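You operate a simulated robot arm through the tools that you are given. There is no shell and no other tool. Be economical: measure what you need, move in short steps, check, and stop when the job is done.

You are at the controls of a simulated robot arm. One attempt, no reset.

Task
Set rail A to gauge block L's size, clamp it and put the block back.
Fine: lay the block in the datum gap before the rail is set; loosen the clamp first.

It is judged by the outcome, as a careful person would: the job done as asked, and still so three seconds after it is handed in. It fails if anything else is knocked over, pushed out of place, dropped, spilled or broken.

Robot
A 6-joint arm with a two-finger parallel gripper, fixed in place. Base frame: the origin is at the foot of the arm, x ahead of it, y to its left, z up; the work surface is at about z = 0. Lengths are in m, angles in degrees, forces in N, time in s.
With the tool pointing down near the work surface it reaches from about 0.18 to 0.46 m from the base axis. Its first joint turns from -70.0 to 70.0 degrees. Payload 1.9 kg.
The TCP is the grasp point between the finger pads, 0.023 m short of the fingertips. In the tool frame z runs along the fingers and y along their closing line. Largest opening 0.094 m; finger width 0.038, thickness 0.01; the body of the gripper, 0.054 by 0.096 m, starts 0.039 m behind the TCP.
Orientation is told as [roll, pitch, yaw] about the base's x, y, z axes, in that order, counted from this pose: with the fingers straight down and closing along the base's y, the tool's x points along the base's -x, its y along +y and its z along -z.

Tools
- The arm moves only by the tool step_arm. Its argument "commands" is a list of rows, each an object of numbers (a shift or turn left out is 0, a gripper value left out holds the last): "ax", "ay", "az": the turn, a rotation vector about the tool's x, y, z in degrees; "x", "y", "z": the shift along the tool's x, y, z in m; "claw": the opening, from 0 (shut) to 1 (fully open). In form: [{"ax": .., "ay": .., "az": .., "x": .., "y": .., "z": .., "claw": ..}, ...]. A call has 1 to 10 rows; each row is the pose to reach, as a shift and turn from the pose commanded when the call began, along the tool's axes at that moment. Each row takes 0.2 s and may step no farther than 0.05 m and 8.6 degrees from the row before; otherwise, or with a gripper value out of range, the whole call is refused. Where a pose cannot be reached the arm comes as near as it can. A force on the tool above 40 N (or 10 N above the force at the start of the call, whichever is more), or a blocked arm, ends the call early, and 0.2 s more pass. The fingers move at their own pace (about 0.108 m/s each) and stop on an object; they squeeze with about 30 N. The grip force told is the motor's: it shows also when the fingers shut on nothing. Time passes only in rows, and 0.2 s behind the last, so rows that repeat a pose let the fingers close. The reply holds the time, the measured pose of the TCP, the force on the tool along the base axes, the opening and the grip force, in the units named above and with some noise, with the torque about the TCP (base axes, N m) and any sound that the robot's microphone picked up.
- Cameras (640 x 400 px; columns grow to the right, rows downward): "scene" is fixed at [0.0282, 0.2944, 0.4272]; the picture's right is [-0.90, -0.43, 0.00], its down [-0.21, 0.45, -0.87] and it looks along [0.37, -0.78, -0.50] (base axes); focal length 214 px, centre (320, 200). "wrist" rides on the gripper at [0.086, 0.016, -0.075] in the tool frame; the picture's right is [-0.18, 0.98, 0.00], its down [-0.58, -0.11, -0.81] and it looks along [-0.79, -0.15, 0.59] (tool axes); focal length 243 px, centre (320, 200). There is no depth. A picture from a camera that has moved, and an enlarged one, comes with that camera's place and axes in the base frame and with its lens. The place of the scene camera against the robot may be out by one fixed shift of up to 0.018 m in any direction.
- camera(camera): a new picture of that camera. The clock stands still meanwhile.
- enlarge(camera, box): a new picture of the part [left, top, right, bottom] of that camera's present view, enlarged. The clock stands still meanwhile.
- sign_off(): hands the job in; it is judged then, once.

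Work in short steps. Places have to be worked out from the pictures, the camera data and where the tool is seen: move nearer, look again, correct. Check each grasp and each placing, and mend what went wrong. You have 120 turns and 64 pictures in all, those below and enlarged ones among them. Open the gripper and draw the arm clear of the work before you hand the job in, unless the task says otherwise; then end with one line.

The tools are called after "Call:" as name(argument=value, ...) on one line, values as JSON. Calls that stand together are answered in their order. step_arm: Moves the arm, as the interface text tells. Its arguments: {"type":"object","properties":{"commands":{"type":"array"}},"required":["commands"]} The other tools are called the same way: camera (camera) takes a picture; enlarge (camera, box) takes an enlarged picture of a part of a camera's view; sign_off () hands the job in.

At the start:

```text
t: 0.0
tool_pos: [0.276, 0.0167, 0.37]
tcp_rot: [0.1, -0.1, 0.0]
contact_force: [0.9, -0.3, 0.1]
wrist_torque: [0.0, 0.04, -0.04]
grip_width: 0.0941
grasp_force: 0.0
```

scene: 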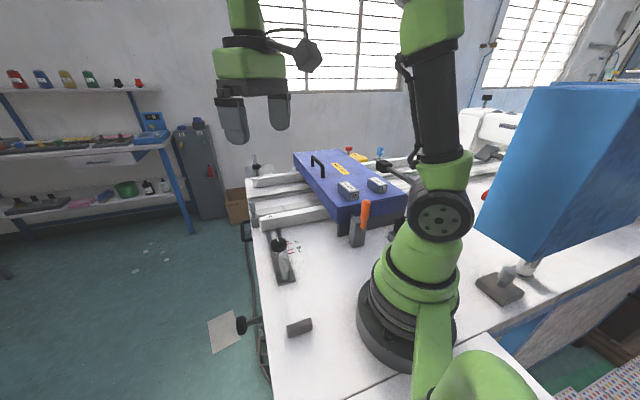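
wrist: 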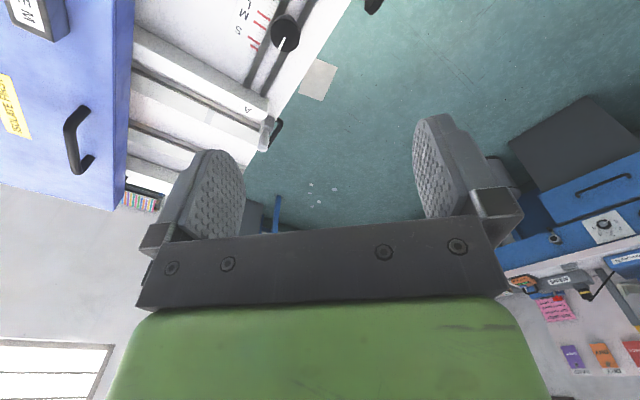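

The views show a blue lid/table with two blocks, rails, and a clamp. I look closer at the scene before moving.

Call:
enlarge(camera="scene", box=[220, 140, 420, 265])

Call:
enlarge(camera="scene", box=[220, 220, 380, 345])

Call:
enlarge(camera="wrist", box=[0, 0, 350, 219])

```text
3.20 times, centred on (320, 202) of scene
camera zoom: at [0.0282, 0.2944, 0.4272], right [-0.9, -0.43, 0.0], down [-0.21, 0.45, -0.87], along [0.37, -0.78, -0.5], focal length 686 px, centre (320, 192)
```

zoom: 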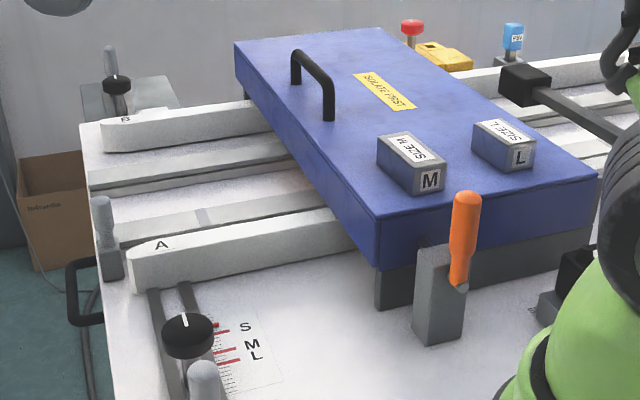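

```text
3.20 times, centred on (300, 282) of scene
camera zoom: at [0.0282, 0.2944, 0.4272], right [-0.9, -0.43, 0.0], down [-0.21, 0.45, -0.87], along [0.37, -0.78, -0.5], focal length 686 px, centre (384, -64)
```

zoom: 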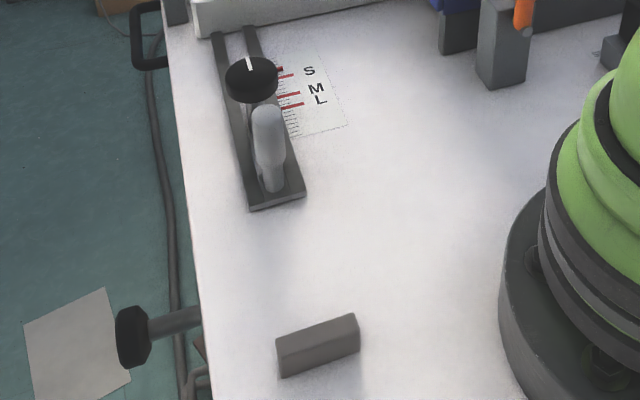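

```text
1.83 times, centred on (175, 110) of wrist
camera zoom: at [0.1899, 0.0326, 0.4435], right [0.18, 0.98, 0.0], down [0.58, -0.11, 0.81], along [0.79, -0.15, -0.59], focal length 443 px, centre (585, 365)
```

zoom: 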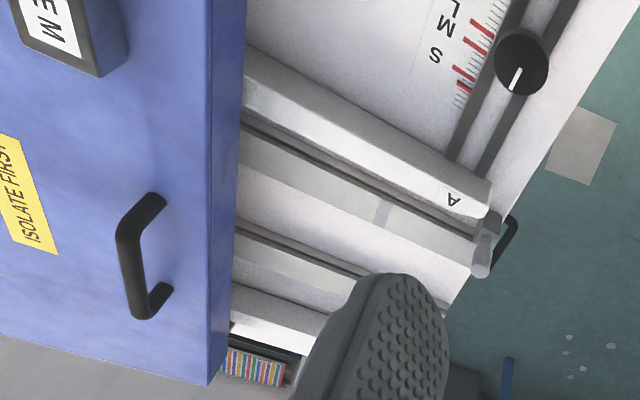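

Knob is at about (0.315,-0.04), rail A end about (0.43,-0.15), so the station is turned about -48° in the base frame. I turn the tool toward it and look with the wrist camera.

Call:
step_arm(commands=[{"az": 7.5, "x": 0.012, "y": -0.035}, {"az": 15, "x": 0.024, "y": -0.07}, {"az": 22.5, "x": 0.036, "y": -0.105}, {"az": 30, "x": 0.048, "y": -0.14}, {"az": 37.5, "x": 0.06, "y": -0.17}, {"az": 45, "x": 0.076, "y": -0.2}])

Call:
camera(camera="wrist")

Call:
camera(camera="scene")

```text
t: 1.4
tool_pos: [0.2009, -0.184, 0.371]
tcp_rot: [0.1, 0.0, -45.1]
contact_force: [-0.4, -0.6, 0.2]
wrist_torque: [0.0, -0.03, -0.01]
grip_width: 0.0938
grasp_force: 0.1
```

```text
58 pictures are left
camera wrist: at [0.1519, -0.1108, 0.4443], right [0.83, 0.56, 0.0], down [0.33, -0.49, 0.81], along [0.46, -0.67, -0.59], focal length 243 px, centre (320, 200)
```

wrist: 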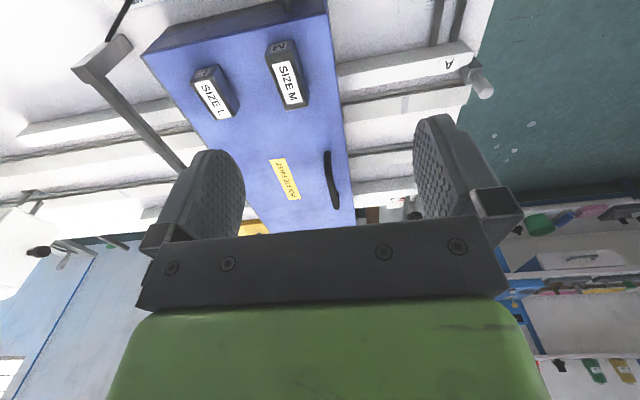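

```text
57 pictures are left
```

scene: 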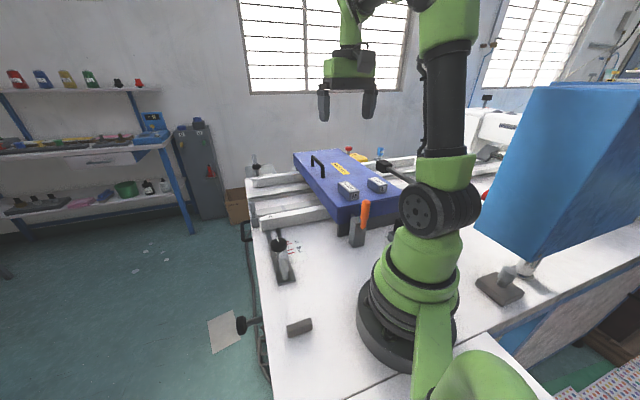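

I enlarge the wrist view onto the rail and the blocks.

Call:
enlarge(camera="wrist", box=[330, 0, 510, 113])

Call:
enlarge(camera="wrist", box=[130, 0, 350, 138])

```text
3.54 times, centred on (420, 56) of wrist
camera zoom: at [0.1519, -0.1108, 0.4443], right [0.83, 0.56, 0.0], down [0.33, -0.49, 0.81], along [0.46, -0.67, -0.59], focal length 859 px, centre (-34, 708)
```

zoom: 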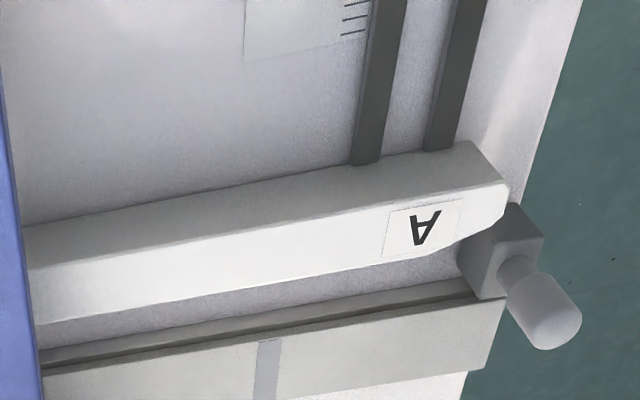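

```text
2.90 times, centred on (240, 69) of wrist
camera zoom: at [0.1519, -0.1108, 0.4443], right [0.83, 0.56, 0.0], down [0.33, -0.49, 0.81], along [0.46, -0.67, -0.59], focal length 703 px, centre (552, 580)
```

zoom: 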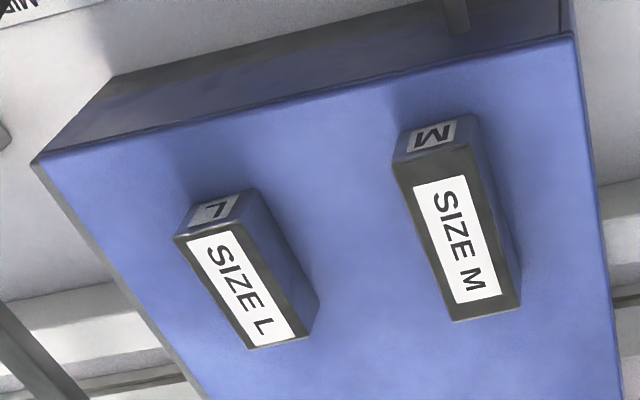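

I need a view of the clamp and gap from the robot side; I move the tool to (0.2, 0.08, 0.30), keeping yaw -45.

Call:
step_arm(commands=[{"y": 0.045, "x": -0.045, "z": 0.01}, {"y": 0.09, "x": -0.07, "z": 0.03}, {"y": 0.13, "x": -0.09, "z": 0.05}, {"y": 0.16, "x": -0.11, "z": 0.07}, {"y": 0.187, "x": -0.14, "z": 0.08}, {"y": 0.187, "x": -0.187, "z": 0.08}, {"y": 0.187, "x": -0.187, "z": 0.08}])

Call:
camera(camera="wrist")

```text
refused: row 1 steps farther than a row can; nothing moved
```

```text
54 pictures are left
camera wrist: at [0.1519, -0.1108, 0.4443], right [0.83, 0.56, 0.0], down [0.33, -0.49, 0.81], along [0.46, -0.67, -0.59], focal length 243 px, centre (320, 200)
```

wrist: 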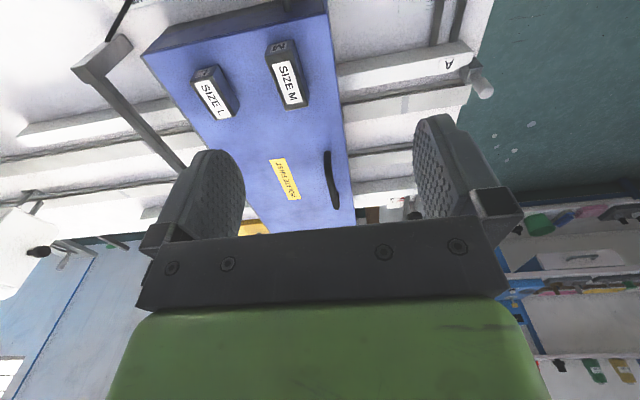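

The step was too large; I redo it with the correct signs (tool x = (-0.71, 0.71), tool y = (0.71, 0.71)).

Call:
step_arm(commands=[{"y": 0.027, "x": 0.027, "z": 0.01}, {"y": 0.054, "x": 0.054, "z": 0.02}, {"y": 0.081, "x": 0.081, "z": 0.03}, {"y": 0.108, "x": 0.108, "z": 0.04}, {"y": 0.135, "x": 0.135, "z": 0.05}, {"y": 0.162, "x": 0.162, "z": 0.06}, {"y": 0.187, "x": 0.187, "z": 0.07}])

Call:
camera(camera="wrist")

```text
t: 3.0
tool_pos: [0.2013, 0.0809, 0.3034]
tcp_rot: [0.2, 0.0, -45.0]
contact_force: [-0.8, 0.4, 0.3]
wrist_torque: [-0.01, 0.0, -0.01]
grip_width: 0.0938
grasp_force: 0.0
```

```text
53 pictures are left
camera wrist: at [0.1519, 0.1535, 0.3764], right [0.83, 0.56, 0.0], down [0.33, -0.49, 0.81], along [0.46, -0.66, -0.59], focal length 243 px, centre (320, 200)
```

wrist: 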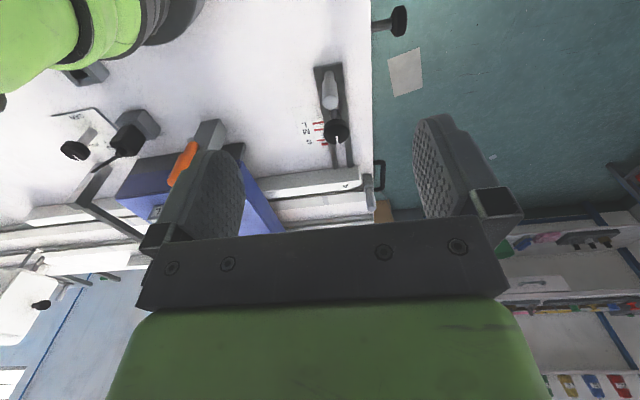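

Call:
enlarge(camera="wrist", box=[250, 50, 410, 230])

Call:
enlarge(camera="wrist", box=[290, 55, 380, 155])

```text
2.22 times, centred on (330, 140) of wrist
camera zoom: at [0.1519, 0.1535, 0.3764], right [0.83, 0.56, 0.0], down [0.33, -0.49, 0.81], along [0.46, -0.66, -0.59], focal length 539 px, centre (298, 333)
```

zoom: 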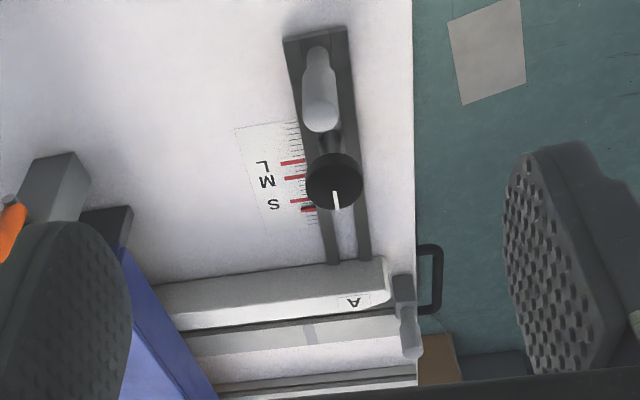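

```text
4.00 times, centred on (335, 105) of wrist
camera zoom: at [0.1519, 0.1535, 0.3764], right [0.83, 0.56, 0.0], down [0.33, -0.49, 0.81], along [0.46, -0.66, -0.59], focal length 970 px, centre (260, 580)
```

zoom: 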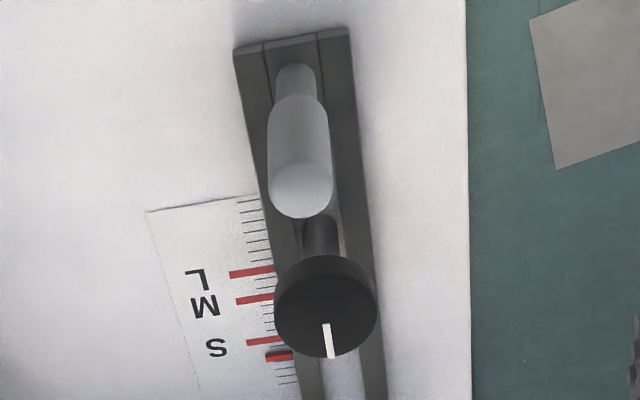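

The carriage (post handle, knob, pointer, rail A) slides along a track at yaw exactly -45°. Pointer is just below S and knob's white mark points along the track. Now I go to view the blocks more closely: tool to about (0.09,-0.22,0.27), staying high.

Call:
step_arm(commands=[{"x": -0.022, "y": -0.04}, {"x": -0.044, "y": -0.08}, {"x": -0.066, "y": -0.12}, {"x": -0.088, "y": -0.16}, {"x": -0.11, "y": -0.2, "z": 0.01}, {"x": -0.12, "y": -0.24, "z": 0.02}, {"x": -0.13, "y": -0.28, "z": 0.03}, {"x": -0.13, "y": -0.28, "z": 0.03}])

Call:
camera(camera="wrist")

```text
t: 4.8
tool_pos: [0.0956, -0.209, 0.2684]
tcp_rot: [0.2, 0.0, -45.1]
contact_force: [0.4, 1.5, -0.7]
wrist_torque: [0.02, 0.01, -0.02]
grip_width: 0.0938
grasp_force: 0.1
```

```text
50 pictures are left
camera wrist: at [0.0465, -0.1359, 0.3423], right [0.82, 0.57, 0.0], down [0.33, -0.49, 0.81], along [0.46, -0.66, -0.59], focal length 243 px, centre (320, 200)
```

wrist: 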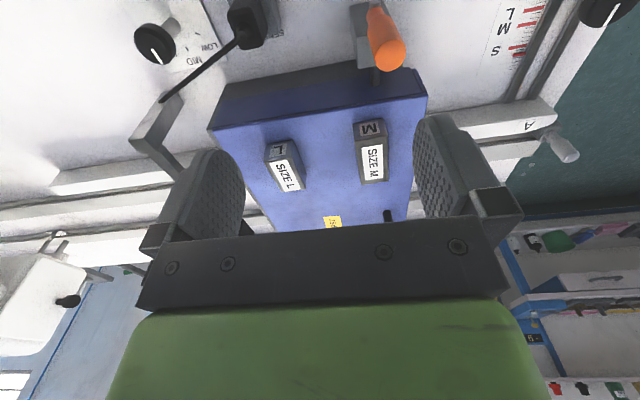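

Call:
enlarge(camera="wrist", box=[240, 90, 420, 202])

Call:
enlarge(camera="wrist", box=[130, 0, 430, 188])

Call:
enlarge(camera="scene", box=[325, 165, 405, 215])

```text
3.56 times, centred on (330, 146) of wrist
camera zoom: at [0.0465, -0.1359, 0.3423], right [0.82, 0.57, 0.0], down [0.33, -0.49, 0.81], along [0.46, -0.66, -0.59], focal length 863 px, centre (284, 392)
```

zoom: 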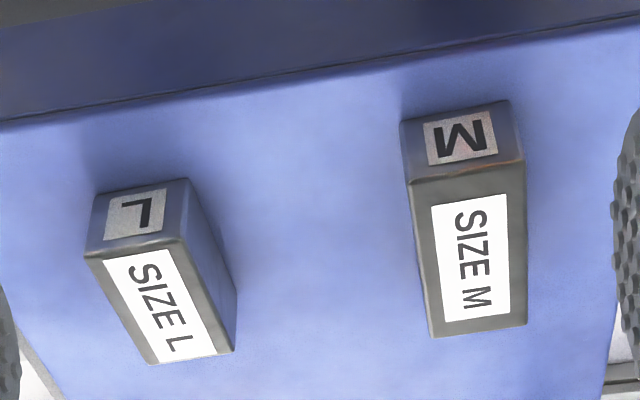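

```text
2.13 times, centred on (280, 94) of wrist
camera zoom: at [0.0465, -0.1359, 0.3423], right [0.82, 0.57, 0.0], down [0.33, -0.49, 0.81], along [0.46, -0.66, -0.59], focal length 516 px, centre (405, 426)
```

zoom: 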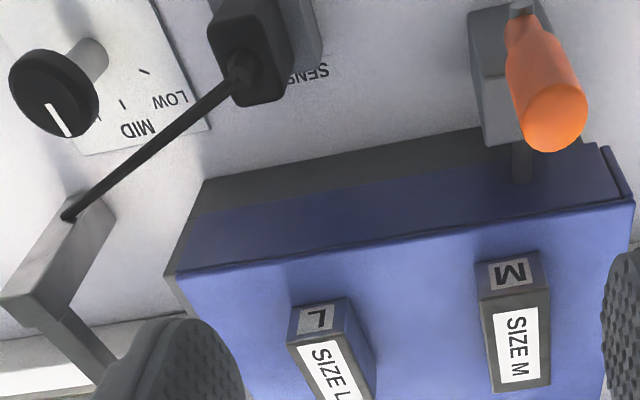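

```text
8.00 times, centred on (365, 190) of scene
camera zoom: at [0.0282, 0.2944, 0.4272], right [-0.9, -0.43, 0.0], down [-0.21, 0.45, -0.87], along [0.37, -0.78, -0.5], focal length 1716 px, centre (-40, 280)
```

zoom: 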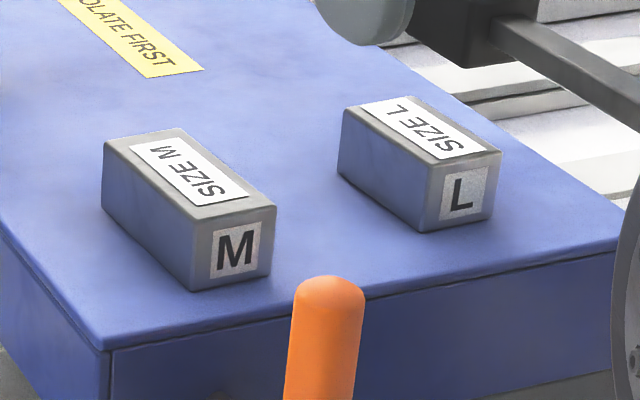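

M measures about 0.072 long and L about 0.058 (both 0.033 × 0.030), and the scale's M–L spacing is 0.015: so the gap shrinks toward the robot, and the dark grey block on the track's line near (0.165,0.105) looks like the datum. I enlarge that area.

Call:
enlarge(camera="scene", box=[260, 225, 330, 290])

Call:
enlarge(camera="scene", box=[230, 265, 330, 345])

```text
6.15 times, centred on (295, 258) of scene
camera zoom: at [0.0282, 0.2944, 0.4272], right [-0.9, -0.43, 0.0], down [-0.21, 0.45, -0.87], along [0.37, -0.78, -0.5], focal length 1320 px, centre (474, -154)
```

zoom: 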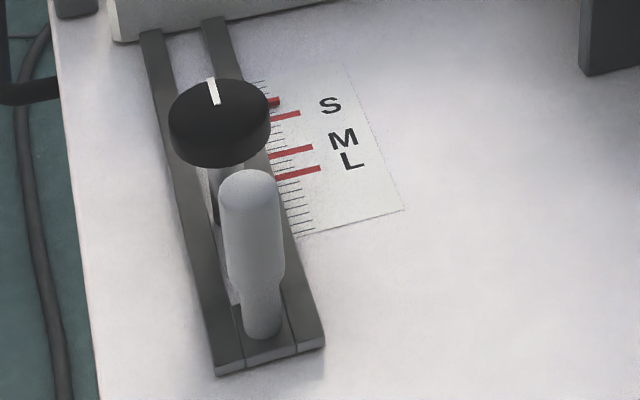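

```text
5.00 times, centred on (280, 305) of scene
camera zoom: at [0.0282, 0.2944, 0.4272], right [-0.9, -0.43, 0.0], down [-0.21, 0.45, -0.87], along [0.37, -0.78, -0.5], focal length 1072 px, centre (520, -325)
```

zoom: 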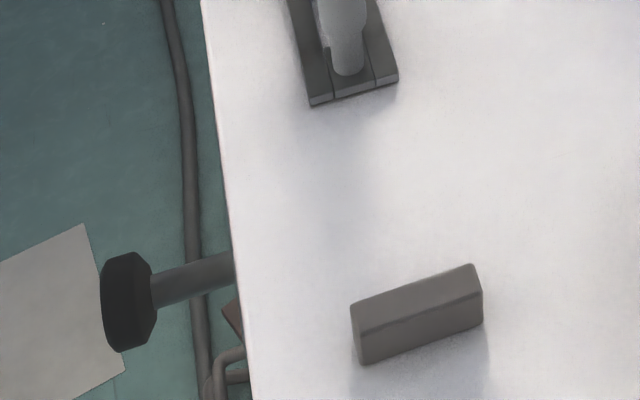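

The geometry now fits: datum block front at s≈0.063 on the track line, slider end at ≈0.166 (gap ≈0.10, S≈0.095, M≈0.07, L≈0.057). First the clamp: I move above the knob (0.32,-0.039), still high, narrowing the opening later.

Call:
step_arm(commands=[{"y": 0.045}, {"y": 0.09}, {"x": -0.005, "y": 0.135}, {"x": -0.015, "y": 0.18}, {"x": -0.025, "y": 0.225}, {"x": -0.035, "y": 0.265}, {"x": -0.038, "y": 0.279, "z": 0.04}, {"x": -0.038, "y": 0.279, "z": 0.08}, {"x": -0.038, "y": 0.279, "z": 0.11}, {"x": -0.038, "y": 0.279, "z": 0.11}])

Call:
camera(camera="wrist")

Call:
enlarge(camera="scene", box=[220, 165, 340, 290])

```text
t: 7.0
tool_pos: [0.3173, -0.0384, 0.1584]
tcp_rot: [0.1, 0.0, -45.1]
contact_force: [-0.2, 0.1, -0.1]
wrist_torque: [0.01, 0.0, -0.02]
grip_width: 0.094
grasp_force: 0.1
```

```text
44 pictures are left
camera wrist: at [0.2673, 0.0347, 0.2328], right [0.83, 0.56, 0.0], down [0.33, -0.49, 0.81], along [0.46, -0.66, -0.59], focal length 243 px, centre (320, 200)
```

wrist: 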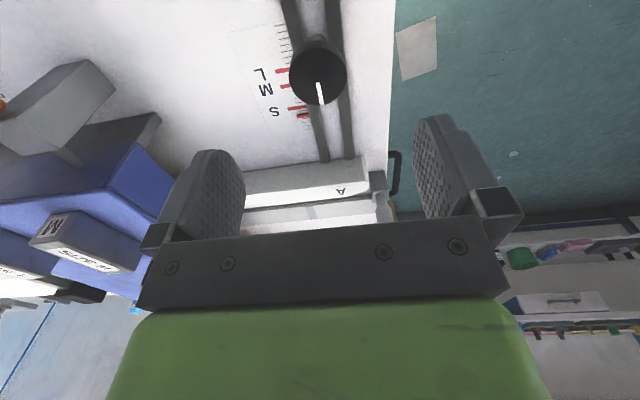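

```text
3.20 times, centred on (280, 228) of scene
camera zoom: at [0.0282, 0.2944, 0.4272], right [-0.9, -0.43, 0.0], down [-0.21, 0.45, -0.87], along [0.37, -0.78, -0.5], focal length 686 px, centre (448, 112)
```

zoom: 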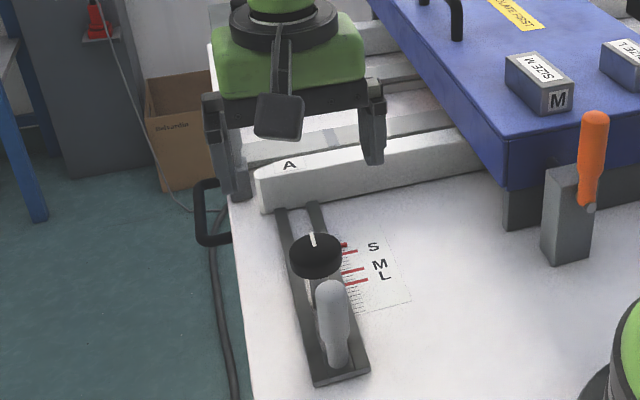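

Triangulating two views: knob centre s=0.2537, r=0.195, top z≈0.045, i.e. base (0.317,-0.0415). The wrist camera would sit over the post at yaw -45, so I turn to yaw 0 and center over the knob first.

Call:
step_arm(commands=[{"az": -8}, {"az": -16}, {"az": -24}, {"az": -32}, {"az": -40}, {"az": -45, "x": -0.002, "y": -0.002}, {"az": -45, "x": -0.002, "y": -0.002, "z": 0.04}, {"az": -45, "x": -0.002, "y": -0.002, "z": 0.06}])

Call:
camera(camera="wrist")

Call:
enlarge(camera="scene", box=[220, 165, 340, 290])

```text
t: 8.8
tool_pos: [0.3188, -0.0398, 0.1011]
tcp_rot: [0.0, 0.0, 0.0]
contact_force: [0.0, 0.0, 0.7]
wrist_torque: [-0.02, 0.0, 0.01]
grip_width: 0.094
grasp_force: 0.1
```

```text
42 pictures are left
camera wrist: at [0.2328, -0.0244, 0.1747], right [0.18, 0.98, 0.0], down [0.58, -0.11, 0.81], along [0.79, -0.15, -0.59], focal length 243 px, centre (320, 200)
```

wrist: 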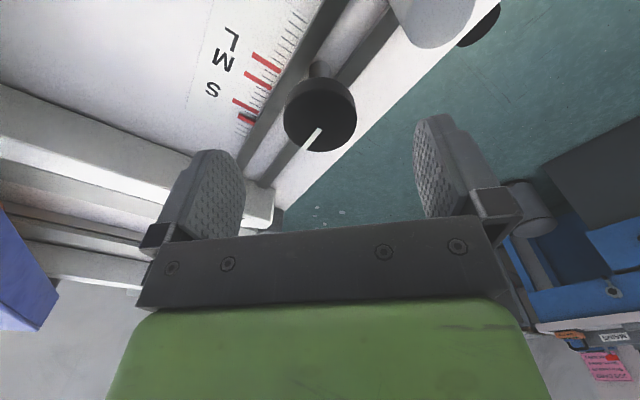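

```text
3.20 times, centred on (280, 228) of scene
camera zoom: at [0.0282, 0.2944, 0.4272], right [-0.9, -0.43, 0.0], down [-0.21, 0.45, -0.87], along [0.37, -0.78, -0.5], focal length 686 px, centre (448, 112)
```

zoom: 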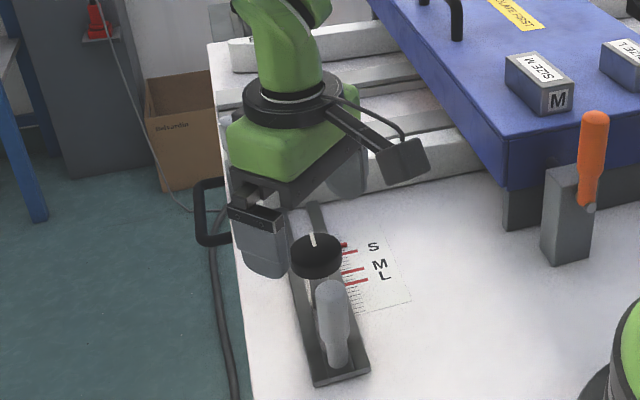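

Knob sees at (0.32,-0.041), well under the TCP. Descend to z≈0.045 and close on it.

Call:
step_arm(commands=[{"x": -0.001, "y": -0.001, "z": 0.03}, {"x": -0.001, "y": -0.001, "z": 0.056}, {"x": -0.001, "y": -0.001, "z": 0.056, "claw": 0.35}, {"x": -0.001, "y": -0.001, "z": 0.056, "claw": 0.3}, {"x": -0.001, "y": -0.001, "z": 0.056, "claw": 0.3}])

Call:
camera(camera="wrist")

```text
t: 10.0
tool_pos: [0.3202, -0.0404, 0.0453]
tcp_rot: [0.0, -0.2, 0.0]
contact_force: [3.6, 15.9, -13.4]
wrist_torque: [-0.28, -0.88, -0.2]
grip_width: 0.0415
grasp_force: 45.0
```

```text
40 pictures are left
camera wrist: at [0.2341, -0.0238, 0.1179], right [0.18, 0.98, 0.0], down [0.58, -0.11, 0.81], along [0.79, -0.15, -0.59], focal length 243 px, centre (320, 200)
```

wrist: 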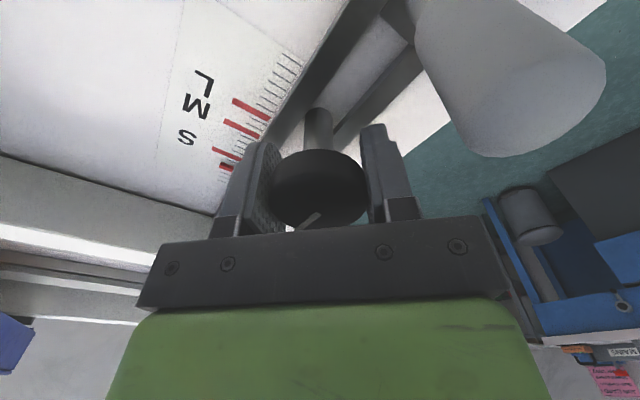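

Gripped at 41.5 mm width; a slight side force, so I ease +1 mm in y, then turn counterclockwise in steps.

Call:
step_arm(commands=[{"y": 0.001}, {"y": 0.001, "az": -7}, {"y": 0.001, "az": -14}, {"y": 0.001, "az": -21}, {"y": 0.001, "az": -28}])

```text
t: 10.8
tool_pos: [0.32, -0.0391, 0.0449]
tcp_rot: [0.2, -0.1, 11.7]
contact_force: [1.1, 3.1, -0.6]
wrist_torque: [0.21, 0.16, 0.05]
grip_width: 0.0414
grasp_force: 45.4
stopped in row 3: the force on the tool passed its limit at 41 N (the readings are from after the stop); the commanded pose is now the measured one
```

A brief force peak, now relaxed at 11.7° turned. I continue with smaller steps.

Call:
step_arm(commands=[{"az": -4}, {"az": -8}, {"az": -12}, {"az": -16}, {"az": -20}])

Call:
camera(camera="wrist")

```text
t: 11.9
tool_pos: [0.3182, -0.039, 0.0451]
tcp_rot: [0.2, 0.0, 29.1]
contact_force: [-4.3, 1.5, 3.0]
wrist_torque: [0.35, -0.81, 0.07]
grip_width: 0.0413
grasp_force: 44.9
stopped in row 5: the force on the tool passed its limit at 42 N (the readings are from after the stop); the commanded pose is now the measured one
```

```text
39 pictures are left
camera wrist: at [0.2367, -0.0661, 0.1179], right [-0.32, 0.95, 0.0], down [0.56, 0.18, 0.81], along [0.76, 0.26, -0.59], focal length 243 px, centre (320, 200)
```

wrist: 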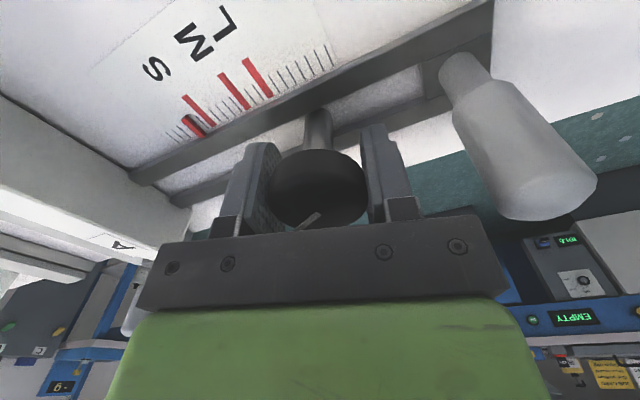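

The knob turns with the fingers. I continue counterclockwise; stops are from slight eccentricity and reset each time.

Call:
step_arm(commands=[{"az": -5}, {"az": -10}, {"az": -15}, {"az": -20}, {"az": -25}])

```text
t: 12.7
tool_pos: [0.3183, -0.0368, 0.0442]
tcp_rot: [0.4, -0.1, 43.1]
contact_force: [-4.7, 1.9, 5.2]
wrist_torque: [0.3, -0.77, 0.03]
grip_width: 0.0411
grasp_force: 45.1
stopped in row 4: the force on the tool passed its limit at 44 N (the readings are from after the stop); the commanded pose is now the measured one
```

Still turning (43°). Continue.

Call:
step_arm(commands=[{"az": -5}, {"az": -10}, {"az": -15}, {"az": -20}, {"az": -25}])

Call:
camera(camera="wrist")

```text
t: 13.6
tool_pos: [0.3174, -0.0368, 0.0451]
tcp_rot: [0.6, 0.0, 59.7]
contact_force: [-4.6, 0.4, 3.7]
wrist_torque: [0.12, -0.83, -0.03]
grip_width: 0.0415
grasp_force: 45.6
stopped in row 4: the force on the tool passed its limit at 41 N (the readings are from after the stop); the commanded pose is now the measured one
```

```text
38 pictures are left
camera wrist: at [0.2618, -0.1034, 0.1179], right [-0.76, 0.65, 0.01], down [0.39, 0.44, 0.81], along [0.52, 0.61, -0.59], focal length 243 px, centre (320, 200)
```

wrist: 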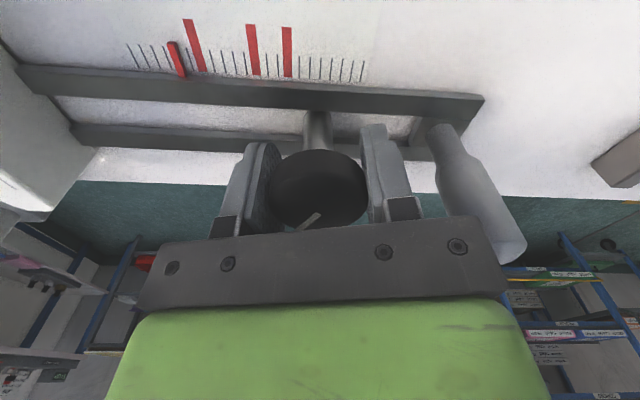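

Knob is at about 60° turned. I continue to ~90°.

Call:
step_arm(commands=[{"az": -5}, {"az": -10}, {"az": -15}, {"az": -20}, {"az": -25}, {"az": -30}])

Call:
step_arm(commands=[{"az": -5}, {"az": -10}, {"az": -15}])

```text
t: 14.7
tool_pos: [0.3162, -0.0358, 0.0441]
tcp_rot: [0.8, -0.3, 80.5]
contact_force: [-4.7, -0.5, 4.6]
wrist_torque: [0.12, -0.71, 0.02]
grip_width: 0.0412
grasp_force: 45.0
stopped in row 5: the force on the tool passed its limit at 42 N (the readings are from after the stop); the commanded pose is now the measured one
```

```text
t: 15.5
tool_pos: [0.3156, -0.0353, 0.0452]
tcp_rot: [1.1, -0.6, 95.4]
contact_force: [-25.0, -4.4, 6.1]
wrist_torque: [-0.9, -0.98, -0.13]
grip_width: 0.0417
grasp_force: 44.7
```

Turned ~95°. I test looseness by drawing the knob ~6 mm toward the robot along the track.

Call:
step_arm(commands=[{"x": -0.0015, "y": 0.0013}, {"x": -0.003, "y": 0.0026}, {"x": -0.0046, "y": 0.0038}, {"x": -0.0046, "y": 0.0038}])

Call:
camera(camera="wrist")

```text
t: 16.0
tool_pos: [0.3153, -0.0365, 0.0447]
tcp_rot: [0.6, -0.3, 95.5]
contact_force: [-3.6, -3.9, 1.8]
wrist_torque: [0.2, -0.57, -0.03]
grip_width: 0.0413
grasp_force: 45.4
stopped in row 2: the force on the tool passed its limit at 43 N (the readings are from after the stop); the commanded pose is now the measured one
```

```text
37 pictures are left
camera wrist: at [0.3092, -0.1237, 0.1173], right [-1.0, 0.09, 0.01], down [0.06, 0.58, 0.81], along [0.07, 0.81, -0.59], focal length 243 px, centre (320, 200)
```

wrist: 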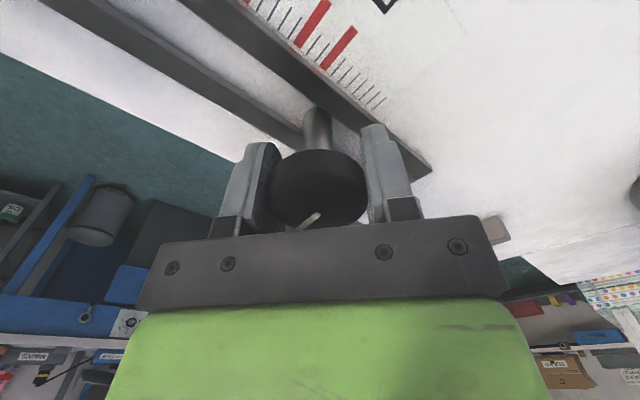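

The carriage did not slide. The TCP drift shows that the knob axis sits 4 mm toward tool +x, at base (0.316,-0.0395); I turn on counterclockwise about that axis.

Call:
step_arm(commands=[{"az": -8, "y": 0.0006}, {"az": -16, "x": 0.0002, "y": 0.0011}, {"az": -24, "x": 0.0004, "y": 0.0017}, {"az": -32, "x": 0.0006, "y": 0.0022}, {"az": -40, "x": 0.001, "y": 0.0026}, {"az": -48, "x": 0.0014, "y": 0.0031}])

```text
t: 17.4
tool_pos: [0.3129, -0.039, 0.0441]
tcp_rot: [0.2, -0.8, 143.6]
contact_force: [-6.1, -17.8, -1.9]
wrist_torque: [-0.12, 0.21, -0.08]
grip_width: 0.0413
grasp_force: 44.6
```

Smooth now at 143°. I test the pull along the track again.

Call:
step_arm(commands=[{"x": -0.0015, "y": -0.0002}, {"x": -0.003, "y": -0.0004}, {"x": -0.0045, "y": -0.0006}, {"x": -0.0056, "y": -0.0008}])

```text
t: 17.9
tool_pos: [0.312, -0.0376, 0.0441]
tcp_rot: [0.1, -0.5, 143.4]
contact_force: [-0.6, -2.0, 0.8]
wrist_torque: [-0.03, 0.06, -0.01]
grip_width: 0.0413
grasp_force: 44.8
stopped in row 2: the force on the tool passed its limit at 43 N (the readings are from after the stop); the commanded pose is now the measured one
```

I check whether the pointer moved.

Call:
enlarge(camera="scene", box=[250, 215, 330, 295])

Call:
camera(camera="wrist")

```text
5.00 times, centred on (290, 255) of scene
camera zoom: at [0.0282, 0.2945, 0.4272], right [-0.9, -0.43, 0.0], down [-0.21, 0.45, -0.87], along [0.37, -0.78, -0.5], focal length 1072 px, centre (470, -75)
```

zoom: 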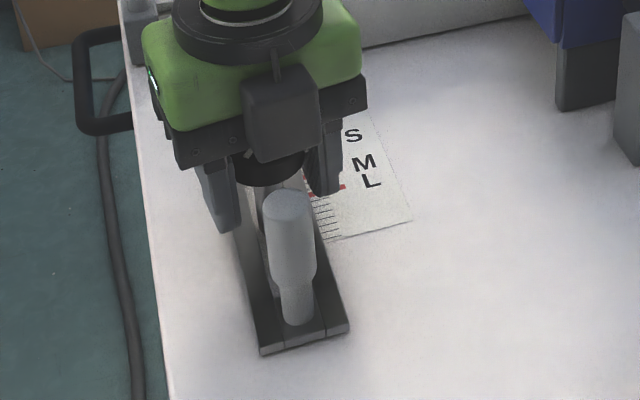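

```text
35 pictures are left
camera wrist: at [0.3735, -0.1021, 0.1171], right [-0.73, -0.68, 0.0], down [-0.4, 0.43, 0.81], along [-0.55, 0.59, -0.58], focal length 243 px, centre (320, 200)
```

wrist: 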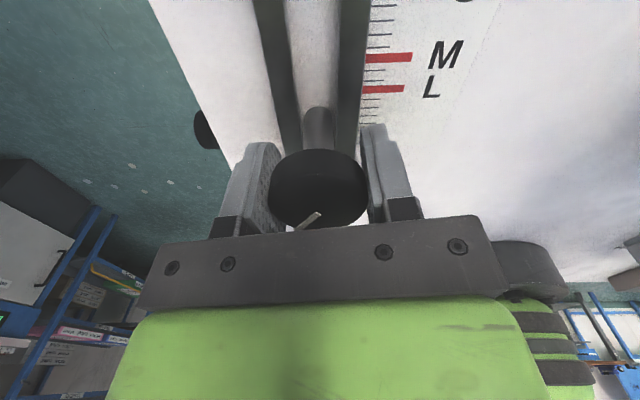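

The view shows the knob's stud is fixed and the two dark bars are the rail's slotted bar, with the post at its end as handle: so I must pull the post, not the knob. I release the knob and rise.

Call:
step_arm(commands=[{"claw": 0.75}, {"claw": 0.75}, {"claw": 0.75, "z": -0.04}, {"claw": 0.75, "z": -0.08}, {"claw": 0.75, "z": -0.12}])

Call:
enlarge(camera="scene", box=[250, 215, 330, 295])

```text
t: 19.1
tool_pos: [0.3152, -0.0367, 0.166]
tcp_rot: [0.1, -0.5, 143.4]
contact_force: [0.5, 0.4, 0.2]
wrist_torque: [-0.01, 0.0, 0.0]
grip_width: 0.0705
grasp_force: 0.0
```

```text
5.00 times, centred on (290, 255) of scene
camera zoom: at [0.0282, 0.2944, 0.4272], right [-0.9, -0.43, 0.0], down [-0.21, 0.45, -0.87], along [0.37, -0.78, -0.5], focal length 1072 px, centre (470, -75)
```

zoom: 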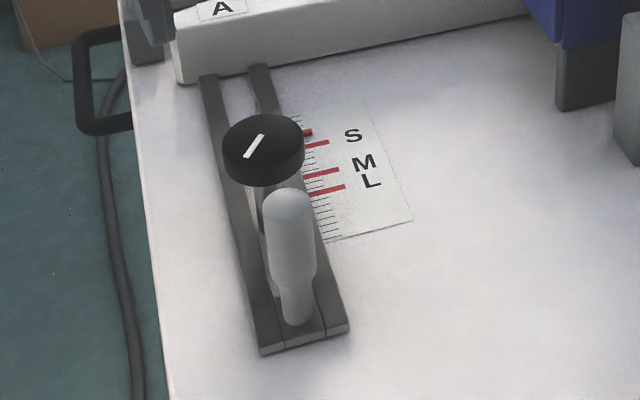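

Knob stands ~143° from its locked mark. Next I turn to yaw 45 (closing along the track) and move above the post at about (0.265,0.012).

Call:
step_arm(commands=[{"az": 8.4, "x": -0.01, "y": -0.001}, {"az": 16.8, "x": -0.02, "y": -0.002}, {"az": 25.2, "x": -0.03, "y": -0.004}, {"az": 33.6, "x": -0.04, "y": -0.006}, {"az": 42, "x": -0.05, "y": -0.008}, {"az": 50.4, "x": -0.06, "y": -0.009}, {"az": 58.8, "x": -0.069, "y": -0.0095}, {"az": 67.2, "x": -0.069, "y": -0.0095}, {"az": 75.6, "x": -0.069, "y": -0.0095}, {"az": 84, "x": -0.069, "y": -0.0095}])

Call:
step_arm(commands=[{"az": 7.5}, {"az": 14.4}, {"az": 14.4}])

Call:
camera(camera="wrist")

```text
t: 21.3
tool_pos: [0.2636, 0.011, 0.1659]
tcp_rot: [0.4, -0.1, 59.3]
contact_force: [-0.1, -0.8, 0.7]
wrist_torque: [0.0, -0.02, 0.01]
grip_width: 0.0704
grasp_force: 0.1
```

```text
t: 22.1
tool_pos: [0.263, 0.0109, 0.1658]
tcp_rot: [0.5, 0.1, 45.1]
contact_force: [-0.4, -0.2, -0.1]
wrist_torque: [-0.01, 0.02, 0.0]
grip_width: 0.0704
grasp_force: 0.1
```

```text
33 pictures are left
camera wrist: at [0.192, -0.0391, 0.2393], right [-0.56, 0.83, 0.01], down [0.49, 0.33, 0.8], along [0.66, 0.46, -0.59], focal length 243 px, centre (320, 200)
```

wrist: 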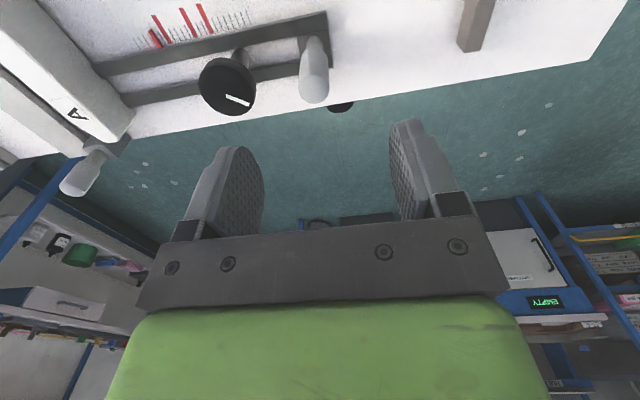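

Post top is at s≈0.182, r≈0.198; TCP is 3 mm off in each. I correct, descend to z≈0.07 and close on the post.

Call:
step_arm(commands=[{"x": -0.003, "y": -0.003, "z": 0.03}, {"x": -0.003, "y": -0.003, "z": 0.065}, {"x": -0.003, "y": -0.003, "z": 0.096}, {"x": -0.003, "y": -0.003, "z": 0.096, "claw": 0.15}, {"x": -0.003, "y": -0.003, "z": 0.096, "claw": 0.15}, {"x": -0.003, "y": -0.003, "z": 0.096, "claw": 0.15}])

Call:
camera(camera="wrist")

```text
t: 23.5
tool_pos: [0.265, 0.0123, 0.0698]
tcp_rot: [0.4, 0.1, 45.2]
contact_force: [2.2, 2.0, -19.0]
wrist_torque: [0.0, -1.36, -0.04]
grip_width: 0.0217
grasp_force: 45.2
```

```text
32 pictures are left
camera wrist: at [0.1943, -0.0377, 0.1432], right [-0.57, 0.82, 0.01], down [0.49, 0.33, 0.8], along [0.66, 0.46, -0.59], focal length 243 px, centre (320, 200)
```

wrist: 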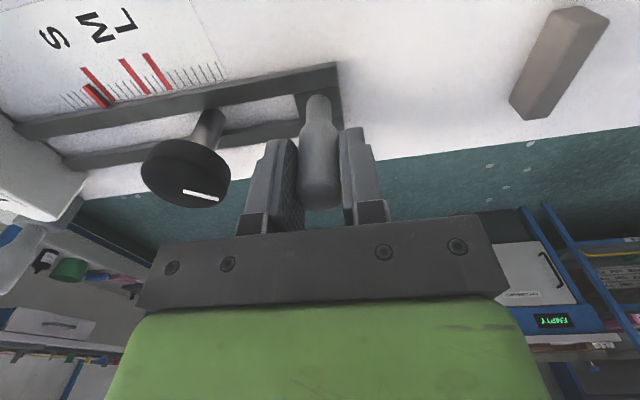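

The slotted bar and fixed stud are clear now. Gripped the post (21.7 mm); I test a pull of up to 8 mm toward the robot.

Call:
step_arm(commands=[{"y": 0.002}, {"y": 0.004}, {"y": 0.006}, {"y": 0.008}, {"y": 0.008}])

```text
t: 24.7
tool_pos: [0.2592, 0.0174, 0.0703]
tcp_rot: [0.6, 0.2, 45.1]
contact_force: [-8.1, -13.6, 1.6]
wrist_torque: [-0.38, -1.09, -0.04]
grip_width: 0.0217
grasp_force: 45.5
```

The bar slides freely: clamp is loose. I release the post and rise, then look.

Call:
step_arm(commands=[{"claw": 0.6}, {"claw": 0.6}, {"claw": 0.6, "z": -0.04}, {"claw": 0.6, "z": -0.08}, {"claw": 0.6, "z": -0.12}, {"claw": 0.6, "z": -0.16}, {"claw": 0.6, "z": -0.19}])

Call:
enlarge(camera="scene", box=[250, 215, 330, 295])

```text
t: 26.3
tool_pos: [0.2642, 0.0145, 0.2606]
tcp_rot: [0.5, 0.1, 45.1]
contact_force: [-0.1, -0.2, 1.3]
wrist_torque: [0.01, 0.02, -0.01]
grip_width: 0.0563
grasp_force: 0.1
```

```text
5.00 times, centred on (290, 255) of scene
camera zoom: at [0.0282, 0.2944, 0.4272], right [-0.9, -0.43, 0.0], down [-0.21, 0.45, -0.87], along [0.37, -0.78, -0.5], focal length 1072 px, centre (470, -75)
```

zoom: 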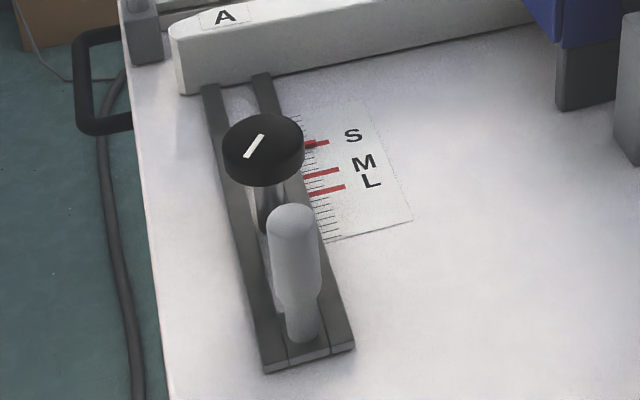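

Bar moved 8 mm, clamp loose confirmed. Now I travel to block L at about (0.139,-0.344), turning back to yaw -45, at z≈0.26.

Call:
step_arm(commands=[{"az": 8.4, "x": 0.03, "y": -0.015}, {"az": 16.8, "x": 0.06, "y": -0.03}, {"az": 25.2, "x": 0.09, "y": -0.045}, {"az": 33.6, "x": 0.12, "y": -0.06}, {"az": 42, "x": 0.15, "y": -0.075}, {"az": 50.4, "x": 0.18, "y": -0.09}, {"az": 58.8, "x": 0.21, "y": -0.105}, {"az": 67.2, "x": 0.24, "y": -0.12}, {"az": 75.6, "x": 0.26, "y": -0.13}, {"az": 84, "x": 0.28, "y": -0.14}])

Call:
step_arm(commands=[{"az": 6}, {"az": 6}])

Call:
camera(camera="wrist")

```text
t: 28.5
tool_pos: [0.1644, -0.2814, 0.2558]
tcp_rot: [0.0, 0.5, -39.1]
contact_force: [0.0, -0.3, -0.3]
wrist_torque: [-0.01, -0.02, -0.01]
grip_width: 0.0565
grasp_force: 0.1
```

```text
t: 29.1
tool_pos: [0.1647, -0.2803, 0.2583]
tcp_rot: [0.0, 0.5, -45.0]
contact_force: [-0.1, -0.3, 0.4]
wrist_torque: [-0.01, -0.02, 0.03]
grip_width: 0.0566
grasp_force: 0.2
```

```text
30 pictures are left
camera wrist: at [0.1163, -0.2085, 0.3316], right [0.82, 0.57, 0.0], down [0.34, -0.49, 0.8], along [0.45, -0.66, -0.6], focal length 243 px, centre (320, 200)
```

wrist: 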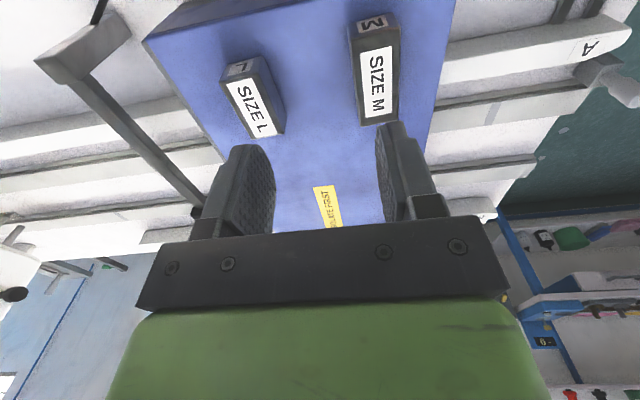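

Block L centre ≈ s 0.338, r -0.1455, top z≈0.14, aligned with the tool. I move above it at z≈0.19 and check.

Call:
step_arm(commands=[{"x": -0.01, "y": -0.03, "claw": 0.75}, {"x": -0.024, "y": -0.064}, {"x": -0.024, "y": -0.064, "z": 0.035}, {"x": -0.024, "y": -0.064, "z": 0.065}, {"x": -0.024, "y": -0.064, "z": 0.065}])

Call:
camera(camera="wrist")

Call:
camera(camera="scene")

```text
t: 30.3
tool_pos: [0.1394, -0.3432, 0.1924]
tcp_rot: [-0.1, 0.5, -44.9]
contact_force: [-0.1, -0.4, 0.0]
wrist_torque: [-0.02, -0.01, -0.01]
grip_width: 0.0704
grasp_force: 0.0
out of reach, approached as far as the arm can: row 2, 3, 4, 5
```

```text
29 pictures are left
camera wrist: at [0.0914, -0.27, 0.2669], right [0.82, 0.57, -0.01], down [0.34, -0.49, 0.8], along [0.45, -0.66, -0.6], focal length 243 px, centre (320, 200)
```

wrist: 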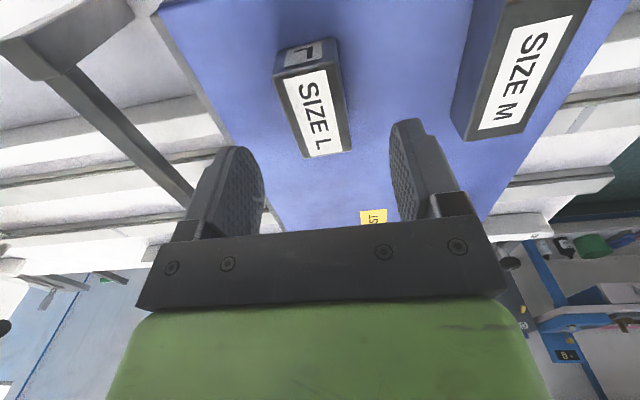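

```text
28 pictures are left
```

scene: 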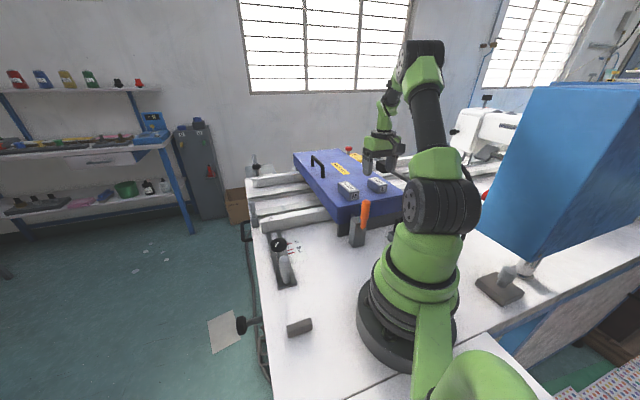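

TCP is over the block within ~4 mm (block s 0.337, r -0.145). I descend to z≈0.141 carefully.

Call:
step_arm(commands=[{"x": 0.003, "z": 0.02}, {"x": 0.003, "z": 0.035}, {"x": 0.003, "z": 0.043}, {"x": 0.003, "z": 0.051}, {"x": 0.003, "z": 0.051}])

Call:
enlarge(camera="scene", box=[340, 130, 420, 210])

Call:
camera(camera="wrist")

```text
t: 31.5
tool_pos: [0.1375, -0.3388, 0.1422]
tcp_rot: [-0.2, 0.4, -44.9]
contact_force: [-0.1, 0.9, 0.4]
wrist_torque: [0.0, 0.0, -0.04]
grip_width: 0.0704
grasp_force: 0.0
```

```text
5.00 times, centred on (380, 170) of scene
camera zoom: at [0.0282, 0.2944, 0.4272], right [-0.9, -0.43, 0.0], down [-0.21, 0.45, -0.87], along [0.37, -0.78, -0.5], focal length 1072 px, centre (20, 350)
```

zoom: 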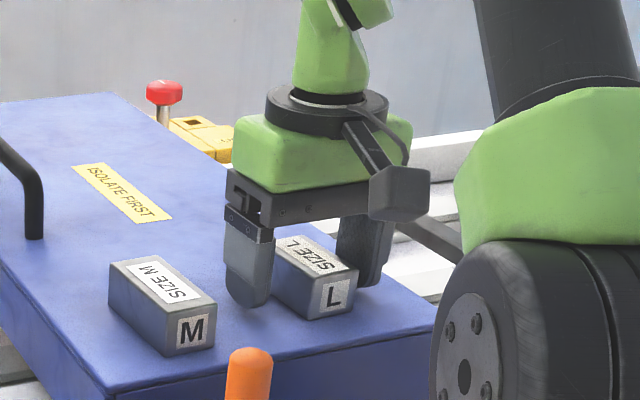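

```text
26 pictures are left
camera wrist: at [0.0898, -0.2659, 0.2165], right [0.82, 0.57, -0.01], down [0.34, -0.49, 0.8], along [0.45, -0.66, -0.6], focal length 243 px, centre (320, 200)
```

wrist: 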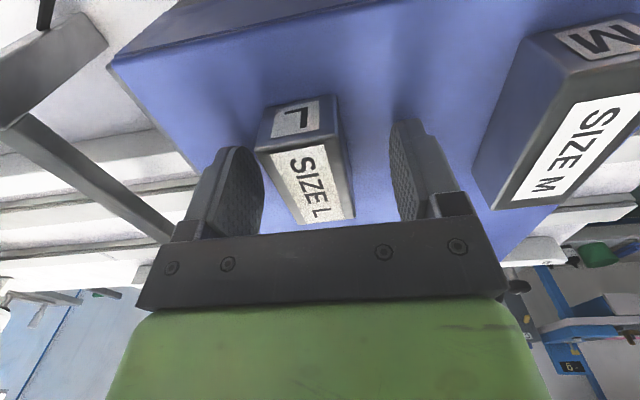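

Block sits between the fingers ~5 mm toward -r. I shift 4.5 mm, lower 3 mm and close.

Call:
step_arm(commands=[{"y": -0.0045}, {"y": -0.0045, "z": 0.003}, {"y": -0.0045, "z": 0.003}])

Call:
step_arm(commands=[{"claw": 0.2}, {"claw": 0.2}, {"claw": 0.2}])

Call:
camera(camera="wrist")

```text
t: 32.3
tool_pos: [0.1395, -0.3403, 0.1405]
tcp_rot: [-0.3, 0.5, -44.9]
contact_force: [0.9, -0.5, -0.4]
wrist_torque: [0.0, 0.01, -0.01]
grip_width: 0.0705
grasp_force: 0.1
out of reach, approached as far as the arm can: row 1, 2, 3
```

```text
t: 33.1
tool_pos: [0.1395, -0.3389, 0.1409]
tcp_rot: [-0.2, 0.5, -44.9]
contact_force: [1.2, 1.2, 0.8]
wrist_torque: [0.07, -0.14, 0.01]
grip_width: 0.035
grasp_force: 29.7
```

```text
25 pictures are left
camera wrist: at [0.0905, -0.2674, 0.2138], right [0.82, 0.57, -0.01], down [0.34, -0.49, 0.8], along [0.45, -0.66, -0.6], focal length 243 px, centre (320, 200)
```

wrist: 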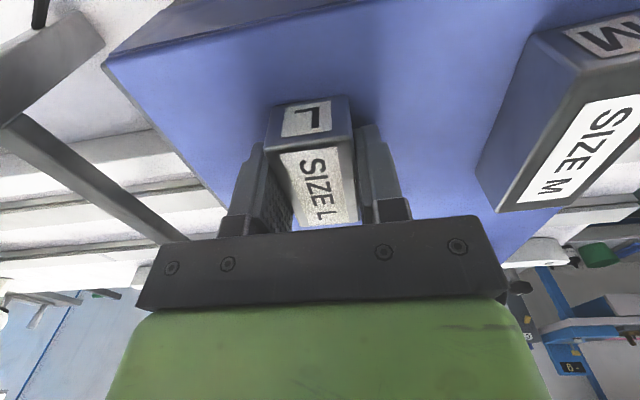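

Gripped L (35 mm wide). Lift to z≈0.22 and check the grip, then carry it toward the gap.

Call:
step_arm(commands=[{"z": -0.02}, {"z": -0.05}, {"z": -0.08}, {"z": -0.08, "y": 0.045}, {"z": -0.08, "y": 0.09}, {"z": -0.08, "y": 0.135, "x": 0.02}, {"z": -0.08, "y": 0.175, "x": 0.04}, {"z": -0.08, "y": 0.215, "x": 0.065}, {"z": -0.08, "y": 0.255, "x": 0.09}, {"z": -0.08, "y": 0.29, "x": 0.12}])

Call:
step_arm(commands=[{"y": 0.02, "x": 0.035}, {"y": 0.035, "x": 0.07}, {"y": 0.047, "x": 0.108}, {"y": 0.047, "x": 0.108}])

Call:
enlarge(camera="scene", box=[210, 190, 370, 350])

```text
t: 35.3
tool_pos: [0.2605, -0.0501, 0.2189]
tcp_rot: [-0.1, 0.6, -44.9]
contact_force: [-0.1, -0.7, -5.2]
wrist_torque: [0.0, 0.01, 0.02]
grip_width: 0.0347
grasp_force: 30.4
```

```text
t: 36.3
tool_pos: [0.2169, 0.06, 0.2179]
tcp_rot: [0.0, 0.6, -45.0]
contact_force: [-0.6, -0.1, -5.6]
wrist_torque: [0.01, 0.01, 0.0]
grip_width: 0.0353
grasp_force: 30.2
```

```text
2.50 times, centred on (290, 270) of scene
camera zoom: at [0.0282, 0.2944, 0.4272], right [-0.9, -0.43, 0.0], down [-0.21, 0.45, -0.87], along [0.37, -0.78, -0.5], focal length 536 px, centre (395, 25)
```

zoom: 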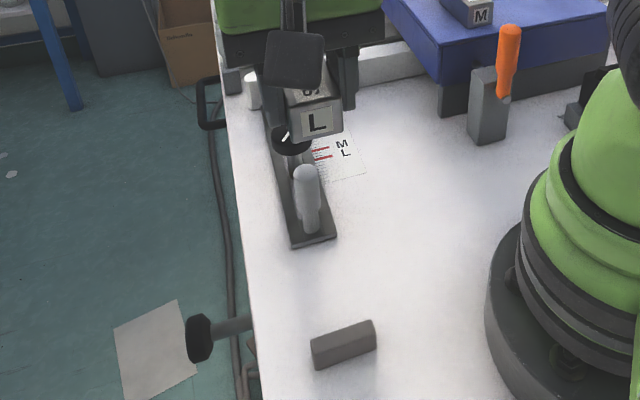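

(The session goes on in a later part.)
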